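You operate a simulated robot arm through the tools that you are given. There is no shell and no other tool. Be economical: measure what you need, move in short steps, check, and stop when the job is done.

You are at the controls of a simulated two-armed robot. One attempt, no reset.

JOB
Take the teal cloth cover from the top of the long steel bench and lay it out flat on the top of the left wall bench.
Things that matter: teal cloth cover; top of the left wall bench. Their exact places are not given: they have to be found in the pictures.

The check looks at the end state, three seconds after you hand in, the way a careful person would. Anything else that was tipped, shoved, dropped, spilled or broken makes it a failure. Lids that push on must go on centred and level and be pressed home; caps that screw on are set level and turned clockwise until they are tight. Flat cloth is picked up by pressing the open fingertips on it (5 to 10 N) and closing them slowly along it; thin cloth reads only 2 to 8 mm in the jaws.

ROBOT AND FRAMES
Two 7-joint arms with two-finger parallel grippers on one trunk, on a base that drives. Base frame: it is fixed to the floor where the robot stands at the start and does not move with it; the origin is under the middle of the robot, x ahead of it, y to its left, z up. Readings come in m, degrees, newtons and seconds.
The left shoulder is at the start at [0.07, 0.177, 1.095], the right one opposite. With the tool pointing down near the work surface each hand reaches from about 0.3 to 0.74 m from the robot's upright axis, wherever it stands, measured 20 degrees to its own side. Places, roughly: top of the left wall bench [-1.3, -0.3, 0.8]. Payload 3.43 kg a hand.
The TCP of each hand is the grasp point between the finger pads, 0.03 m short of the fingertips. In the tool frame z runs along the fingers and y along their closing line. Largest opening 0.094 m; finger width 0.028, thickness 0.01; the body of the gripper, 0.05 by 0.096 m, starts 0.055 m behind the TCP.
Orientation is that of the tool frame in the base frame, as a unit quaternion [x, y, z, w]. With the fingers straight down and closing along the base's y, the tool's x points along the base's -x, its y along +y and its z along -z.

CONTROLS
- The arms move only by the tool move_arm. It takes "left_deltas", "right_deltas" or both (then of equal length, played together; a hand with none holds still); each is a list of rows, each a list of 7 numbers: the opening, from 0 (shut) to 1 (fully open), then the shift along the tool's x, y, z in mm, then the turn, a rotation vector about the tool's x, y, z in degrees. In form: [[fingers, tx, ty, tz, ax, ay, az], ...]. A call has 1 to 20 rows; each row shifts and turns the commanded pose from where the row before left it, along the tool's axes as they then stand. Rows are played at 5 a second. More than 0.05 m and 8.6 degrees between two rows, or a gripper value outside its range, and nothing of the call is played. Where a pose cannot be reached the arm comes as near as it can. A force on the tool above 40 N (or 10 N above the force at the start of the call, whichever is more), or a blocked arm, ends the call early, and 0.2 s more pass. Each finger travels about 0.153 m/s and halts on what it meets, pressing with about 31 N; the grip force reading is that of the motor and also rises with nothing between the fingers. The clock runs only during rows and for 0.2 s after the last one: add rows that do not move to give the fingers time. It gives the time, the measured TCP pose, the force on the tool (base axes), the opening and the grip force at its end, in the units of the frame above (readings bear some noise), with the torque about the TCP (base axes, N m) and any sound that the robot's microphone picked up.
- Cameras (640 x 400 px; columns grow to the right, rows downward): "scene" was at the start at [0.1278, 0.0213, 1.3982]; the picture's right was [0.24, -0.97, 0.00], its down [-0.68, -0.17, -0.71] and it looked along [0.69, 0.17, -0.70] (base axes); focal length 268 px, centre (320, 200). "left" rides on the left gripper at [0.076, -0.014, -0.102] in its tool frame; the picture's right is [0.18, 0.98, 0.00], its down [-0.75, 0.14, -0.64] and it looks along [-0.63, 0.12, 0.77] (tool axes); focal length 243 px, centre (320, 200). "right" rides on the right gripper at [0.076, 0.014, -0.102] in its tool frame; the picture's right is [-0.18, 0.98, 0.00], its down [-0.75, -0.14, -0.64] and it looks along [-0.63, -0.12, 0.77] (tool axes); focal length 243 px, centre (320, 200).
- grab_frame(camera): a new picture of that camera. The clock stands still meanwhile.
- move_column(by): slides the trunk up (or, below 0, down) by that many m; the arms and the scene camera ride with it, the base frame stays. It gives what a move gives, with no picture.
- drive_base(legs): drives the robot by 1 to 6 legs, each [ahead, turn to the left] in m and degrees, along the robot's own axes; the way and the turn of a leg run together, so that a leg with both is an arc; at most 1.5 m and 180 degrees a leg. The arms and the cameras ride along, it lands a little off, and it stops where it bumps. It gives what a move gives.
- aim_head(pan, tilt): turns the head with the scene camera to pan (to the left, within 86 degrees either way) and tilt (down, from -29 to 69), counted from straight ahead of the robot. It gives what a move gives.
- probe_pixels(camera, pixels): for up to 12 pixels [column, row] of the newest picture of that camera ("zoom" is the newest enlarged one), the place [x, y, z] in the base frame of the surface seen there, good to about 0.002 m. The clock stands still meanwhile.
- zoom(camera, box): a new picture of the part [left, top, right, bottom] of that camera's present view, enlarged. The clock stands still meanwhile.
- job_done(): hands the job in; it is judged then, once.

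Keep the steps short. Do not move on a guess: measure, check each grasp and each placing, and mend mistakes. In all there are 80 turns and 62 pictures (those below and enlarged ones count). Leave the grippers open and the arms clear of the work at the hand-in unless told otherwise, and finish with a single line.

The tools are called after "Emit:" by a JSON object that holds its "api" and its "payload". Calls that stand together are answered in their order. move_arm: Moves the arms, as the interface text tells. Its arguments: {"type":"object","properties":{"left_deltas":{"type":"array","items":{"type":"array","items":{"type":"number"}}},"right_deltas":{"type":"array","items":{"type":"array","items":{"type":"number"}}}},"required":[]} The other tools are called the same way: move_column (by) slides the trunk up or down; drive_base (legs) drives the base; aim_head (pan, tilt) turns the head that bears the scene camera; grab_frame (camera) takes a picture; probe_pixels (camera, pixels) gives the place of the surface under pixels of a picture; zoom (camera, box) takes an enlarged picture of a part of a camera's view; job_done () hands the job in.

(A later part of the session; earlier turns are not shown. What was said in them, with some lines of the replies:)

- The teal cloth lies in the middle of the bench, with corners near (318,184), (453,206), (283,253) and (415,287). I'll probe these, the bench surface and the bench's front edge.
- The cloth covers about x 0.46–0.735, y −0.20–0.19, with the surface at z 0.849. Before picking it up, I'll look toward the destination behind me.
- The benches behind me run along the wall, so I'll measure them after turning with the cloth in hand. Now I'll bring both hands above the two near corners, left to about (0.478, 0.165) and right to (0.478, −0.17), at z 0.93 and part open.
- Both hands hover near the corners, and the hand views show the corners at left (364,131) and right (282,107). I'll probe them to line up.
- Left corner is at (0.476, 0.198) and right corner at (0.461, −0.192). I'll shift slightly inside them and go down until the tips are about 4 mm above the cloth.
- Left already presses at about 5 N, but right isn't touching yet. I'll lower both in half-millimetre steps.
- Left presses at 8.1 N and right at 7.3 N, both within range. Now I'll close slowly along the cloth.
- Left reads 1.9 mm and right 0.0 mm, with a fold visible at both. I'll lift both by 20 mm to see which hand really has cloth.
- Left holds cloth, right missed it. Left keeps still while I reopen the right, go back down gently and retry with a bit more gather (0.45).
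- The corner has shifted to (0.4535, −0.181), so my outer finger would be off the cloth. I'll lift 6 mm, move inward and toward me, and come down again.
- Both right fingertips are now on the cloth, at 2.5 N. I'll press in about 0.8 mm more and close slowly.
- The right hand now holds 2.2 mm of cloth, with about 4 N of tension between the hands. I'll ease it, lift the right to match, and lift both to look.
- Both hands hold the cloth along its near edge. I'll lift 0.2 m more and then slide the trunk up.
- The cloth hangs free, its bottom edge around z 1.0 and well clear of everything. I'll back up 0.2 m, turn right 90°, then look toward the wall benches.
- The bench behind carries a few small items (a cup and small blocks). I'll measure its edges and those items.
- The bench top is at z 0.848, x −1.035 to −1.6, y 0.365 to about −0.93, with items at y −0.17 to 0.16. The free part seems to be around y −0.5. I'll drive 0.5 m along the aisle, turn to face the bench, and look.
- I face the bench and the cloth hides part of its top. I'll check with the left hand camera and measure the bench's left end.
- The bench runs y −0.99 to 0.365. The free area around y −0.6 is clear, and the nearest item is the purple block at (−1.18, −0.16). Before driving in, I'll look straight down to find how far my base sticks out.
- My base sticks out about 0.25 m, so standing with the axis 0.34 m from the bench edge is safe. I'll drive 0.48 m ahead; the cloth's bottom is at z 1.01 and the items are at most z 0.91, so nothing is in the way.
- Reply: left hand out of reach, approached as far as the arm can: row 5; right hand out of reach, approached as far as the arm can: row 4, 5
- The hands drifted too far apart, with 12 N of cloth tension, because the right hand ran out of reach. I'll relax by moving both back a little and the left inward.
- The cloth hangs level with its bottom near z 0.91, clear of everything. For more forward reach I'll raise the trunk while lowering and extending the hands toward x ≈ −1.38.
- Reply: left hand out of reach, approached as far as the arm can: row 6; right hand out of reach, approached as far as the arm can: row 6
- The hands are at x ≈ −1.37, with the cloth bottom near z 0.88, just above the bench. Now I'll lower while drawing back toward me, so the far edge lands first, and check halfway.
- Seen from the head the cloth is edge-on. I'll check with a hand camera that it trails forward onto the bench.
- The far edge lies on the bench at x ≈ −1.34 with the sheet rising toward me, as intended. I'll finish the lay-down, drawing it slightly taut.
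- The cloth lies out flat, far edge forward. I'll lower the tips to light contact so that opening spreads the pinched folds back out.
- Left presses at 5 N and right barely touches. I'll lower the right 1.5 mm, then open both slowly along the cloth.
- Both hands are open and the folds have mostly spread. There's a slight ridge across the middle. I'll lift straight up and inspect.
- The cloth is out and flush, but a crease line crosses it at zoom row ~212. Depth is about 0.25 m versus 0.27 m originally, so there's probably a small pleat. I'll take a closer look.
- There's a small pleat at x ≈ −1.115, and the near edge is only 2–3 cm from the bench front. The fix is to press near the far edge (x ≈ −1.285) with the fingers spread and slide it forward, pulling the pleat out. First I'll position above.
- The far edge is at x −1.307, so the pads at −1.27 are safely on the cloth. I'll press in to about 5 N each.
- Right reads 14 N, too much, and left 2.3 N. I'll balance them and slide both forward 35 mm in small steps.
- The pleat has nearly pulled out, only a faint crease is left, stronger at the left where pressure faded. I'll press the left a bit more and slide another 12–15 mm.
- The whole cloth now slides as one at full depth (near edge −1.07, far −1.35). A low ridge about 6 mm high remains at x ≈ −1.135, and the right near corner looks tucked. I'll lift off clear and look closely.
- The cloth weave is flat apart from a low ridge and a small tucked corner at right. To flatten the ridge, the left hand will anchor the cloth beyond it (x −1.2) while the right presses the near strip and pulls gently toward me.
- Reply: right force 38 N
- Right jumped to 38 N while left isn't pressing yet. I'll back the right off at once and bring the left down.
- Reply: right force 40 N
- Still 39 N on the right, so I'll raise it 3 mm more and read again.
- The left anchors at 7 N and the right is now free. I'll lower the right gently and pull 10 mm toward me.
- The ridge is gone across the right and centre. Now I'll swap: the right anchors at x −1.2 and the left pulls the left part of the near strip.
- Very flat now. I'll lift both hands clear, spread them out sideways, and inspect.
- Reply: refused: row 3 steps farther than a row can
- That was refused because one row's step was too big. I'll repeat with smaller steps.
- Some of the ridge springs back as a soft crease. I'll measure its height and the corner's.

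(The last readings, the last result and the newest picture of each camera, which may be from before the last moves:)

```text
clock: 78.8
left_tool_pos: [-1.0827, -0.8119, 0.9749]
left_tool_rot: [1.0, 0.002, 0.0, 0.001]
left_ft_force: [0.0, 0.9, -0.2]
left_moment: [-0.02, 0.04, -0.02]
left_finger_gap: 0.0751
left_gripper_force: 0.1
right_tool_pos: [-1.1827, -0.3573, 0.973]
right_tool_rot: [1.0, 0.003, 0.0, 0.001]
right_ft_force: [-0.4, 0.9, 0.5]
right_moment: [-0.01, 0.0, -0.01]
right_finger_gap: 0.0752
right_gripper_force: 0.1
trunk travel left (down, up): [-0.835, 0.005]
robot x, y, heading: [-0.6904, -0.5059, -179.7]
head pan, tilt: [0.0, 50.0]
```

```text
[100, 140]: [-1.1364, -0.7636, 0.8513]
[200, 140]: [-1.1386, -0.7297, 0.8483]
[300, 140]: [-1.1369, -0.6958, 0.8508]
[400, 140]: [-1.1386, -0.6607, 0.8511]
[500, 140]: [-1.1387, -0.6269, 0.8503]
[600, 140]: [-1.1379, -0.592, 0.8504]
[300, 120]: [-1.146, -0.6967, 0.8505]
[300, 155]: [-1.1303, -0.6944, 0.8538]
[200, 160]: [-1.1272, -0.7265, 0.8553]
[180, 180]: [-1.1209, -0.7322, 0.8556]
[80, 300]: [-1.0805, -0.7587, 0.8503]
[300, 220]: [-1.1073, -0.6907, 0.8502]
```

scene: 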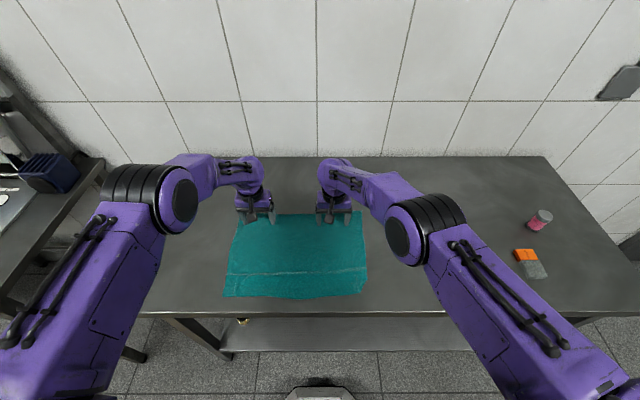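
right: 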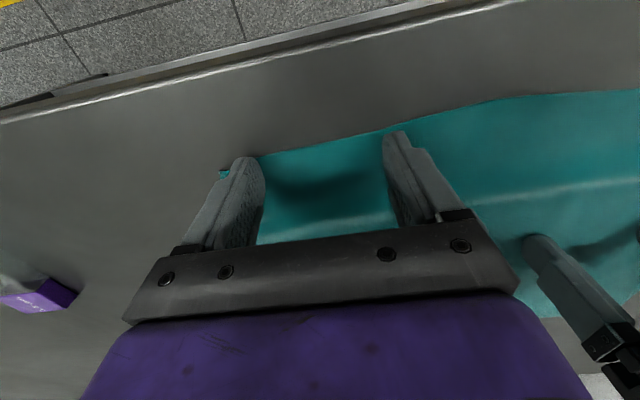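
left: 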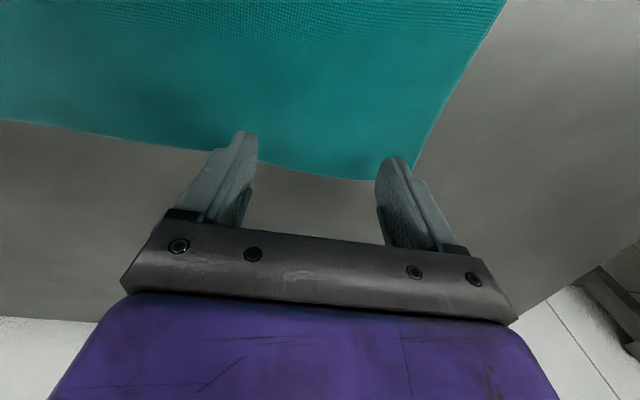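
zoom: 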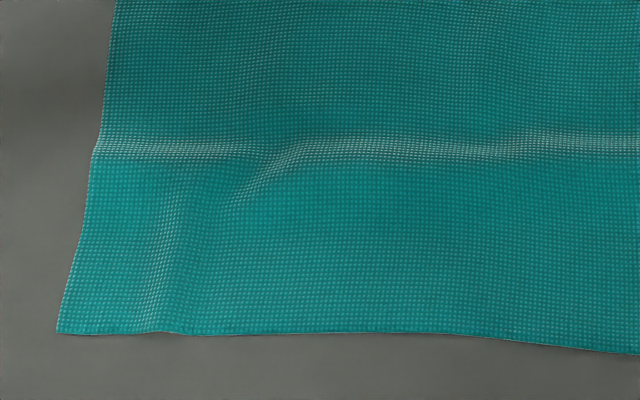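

The crease is only about 4–5 mm high and the cloth is spread to full size (about 0.27 × 0.38 m), wholly on the bench. I'll lift both hands well up, open them, and back the robot off.

Emit:
{"api": "move_arm", "payload": {"left_deltas": [[1, 0, 0, -40, 0, 0, 0], [1, 0, 0, -40, 0, 0, 0], [1, 0, 0, -40, 0, 0, 0], [1, 0, 0, -40, 0, 0, 0], [1, 0, 0, 0, 0, 0, 0]], "right_deltas": [[1, 0, 0, -40, 0, 0, 0], [1, 0, 0, -40, 0, 0, 0], [1, 0, 0, -40, 0, 0, 0], [1, 0, 0, -40, 0, 0, 0], [1, 0, 0, 0, 0, 0, 0]]}}

Emit:
{"api": "drive_base", "payload": {"legs": [[-0.45, 0]]}}

Emit:
{"api": "aim_head", "payload": {"pan": 0, "tilt": 40}}

Emit:
{"api": "grab_frame", "payload": {"camera": "scene"}}

```text
clock: 80.0
left_tool_pos: [-1.0842, -0.8114, 1.1372]
left_tool_rot: [1.0, 0.001, 0.001, 0.0]
left_ft_force: [-0.4, 1.0, 0.7]
left_moment: [0.0, -0.01, -0.01]
left_finger_gap: 0.0941
left_gripper_force: 0.1
right_tool_pos: [-1.1853, -0.3543, 1.1284]
right_tool_rot: [1.0, 0.002, 0.0, 0.001]
right_ft_force: [0.6, 0.2, -0.6]
right_moment: [-0.01, -0.06, -0.03]
right_finger_gap: 0.0938
right_gripper_force: 0.0
trunk travel left (down, up): [-0.835, 0.005]
robot x, y, heading: [-0.6833, -0.5112, -179.5]
head pan, tilt: [0.0, 50.0]
```

```text
clock: 82.7
left_tool_pos: [-0.6363, -0.8118, 1.1372]
left_tool_rot: [1.0, 0.005, 0.0, 0.0]
left_ft_force: [-0.1, 0.9, 0.3]
left_moment: [-0.02, 0.0, 0.02]
left_finger_gap: 0.0941
left_gripper_force: 0.0
right_tool_pos: [-0.7403, -0.3554, 1.1282]
right_tool_rot: [1.0, 0.005, 0.001, -0.001]
right_ft_force: [0.3, 0.3, 1.0]
right_moment: [0.01, -0.02, 0.03]
right_finger_gap: 0.0936
right_gripper_force: 0.0
trunk travel left (down, up): [-0.835, 0.005]
robot x, y, heading: [-0.2385, -0.5062, -179.3]
head pan, tilt: [0.0, 50.0]
```

```text
clock: 83.5
left_tool_pos: [-0.6351, -0.812, 1.1365]
left_tool_rot: [1.0, 0.005, -0.001, -0.001]
left_ft_force: [0.3, -0.3, -0.7]
left_moment: [0.0, -0.04, 0.02]
left_finger_gap: 0.0942
left_gripper_force: 0.1
right_tool_pos: [-0.7378, -0.3564, 1.1283]
right_tool_rot: [1.0, 0.006, 0.0, 0.0]
right_ft_force: [-0.1, -0.3, 0.3]
right_moment: [0.0, 0.0, 0.01]
right_finger_gap: 0.094
right_gripper_force: 0.2
trunk travel left (down, up): [-0.835, 0.005]
robot x, y, heading: [-0.2375, -0.5039, -179.5]
head pan, tilt: [0.0, 40.0]
```

```text
16 pictures are left
```

scene: 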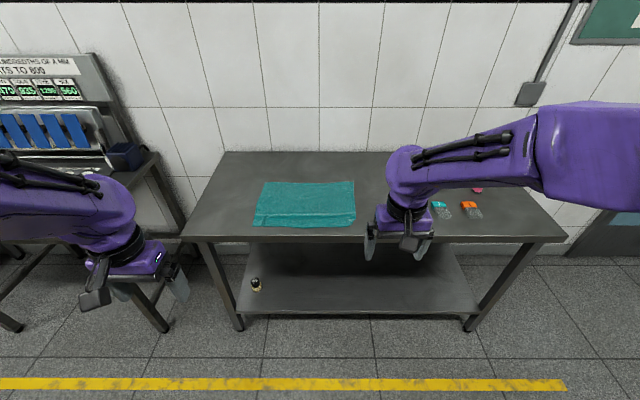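

The cloth lies flat on the left wall bench, the other items are where they were, and both open hands are clear. I'm handing in.

Emit:
{"api": "job_done", "payload": {}}

```text
The job is handed in.
```

The teal cloth is spread out on the left wall bench and handed in, with a soft 4–5 mm crease across it and its near right corner (about 25 mm) still tucked under; nothing else looked disturbed.
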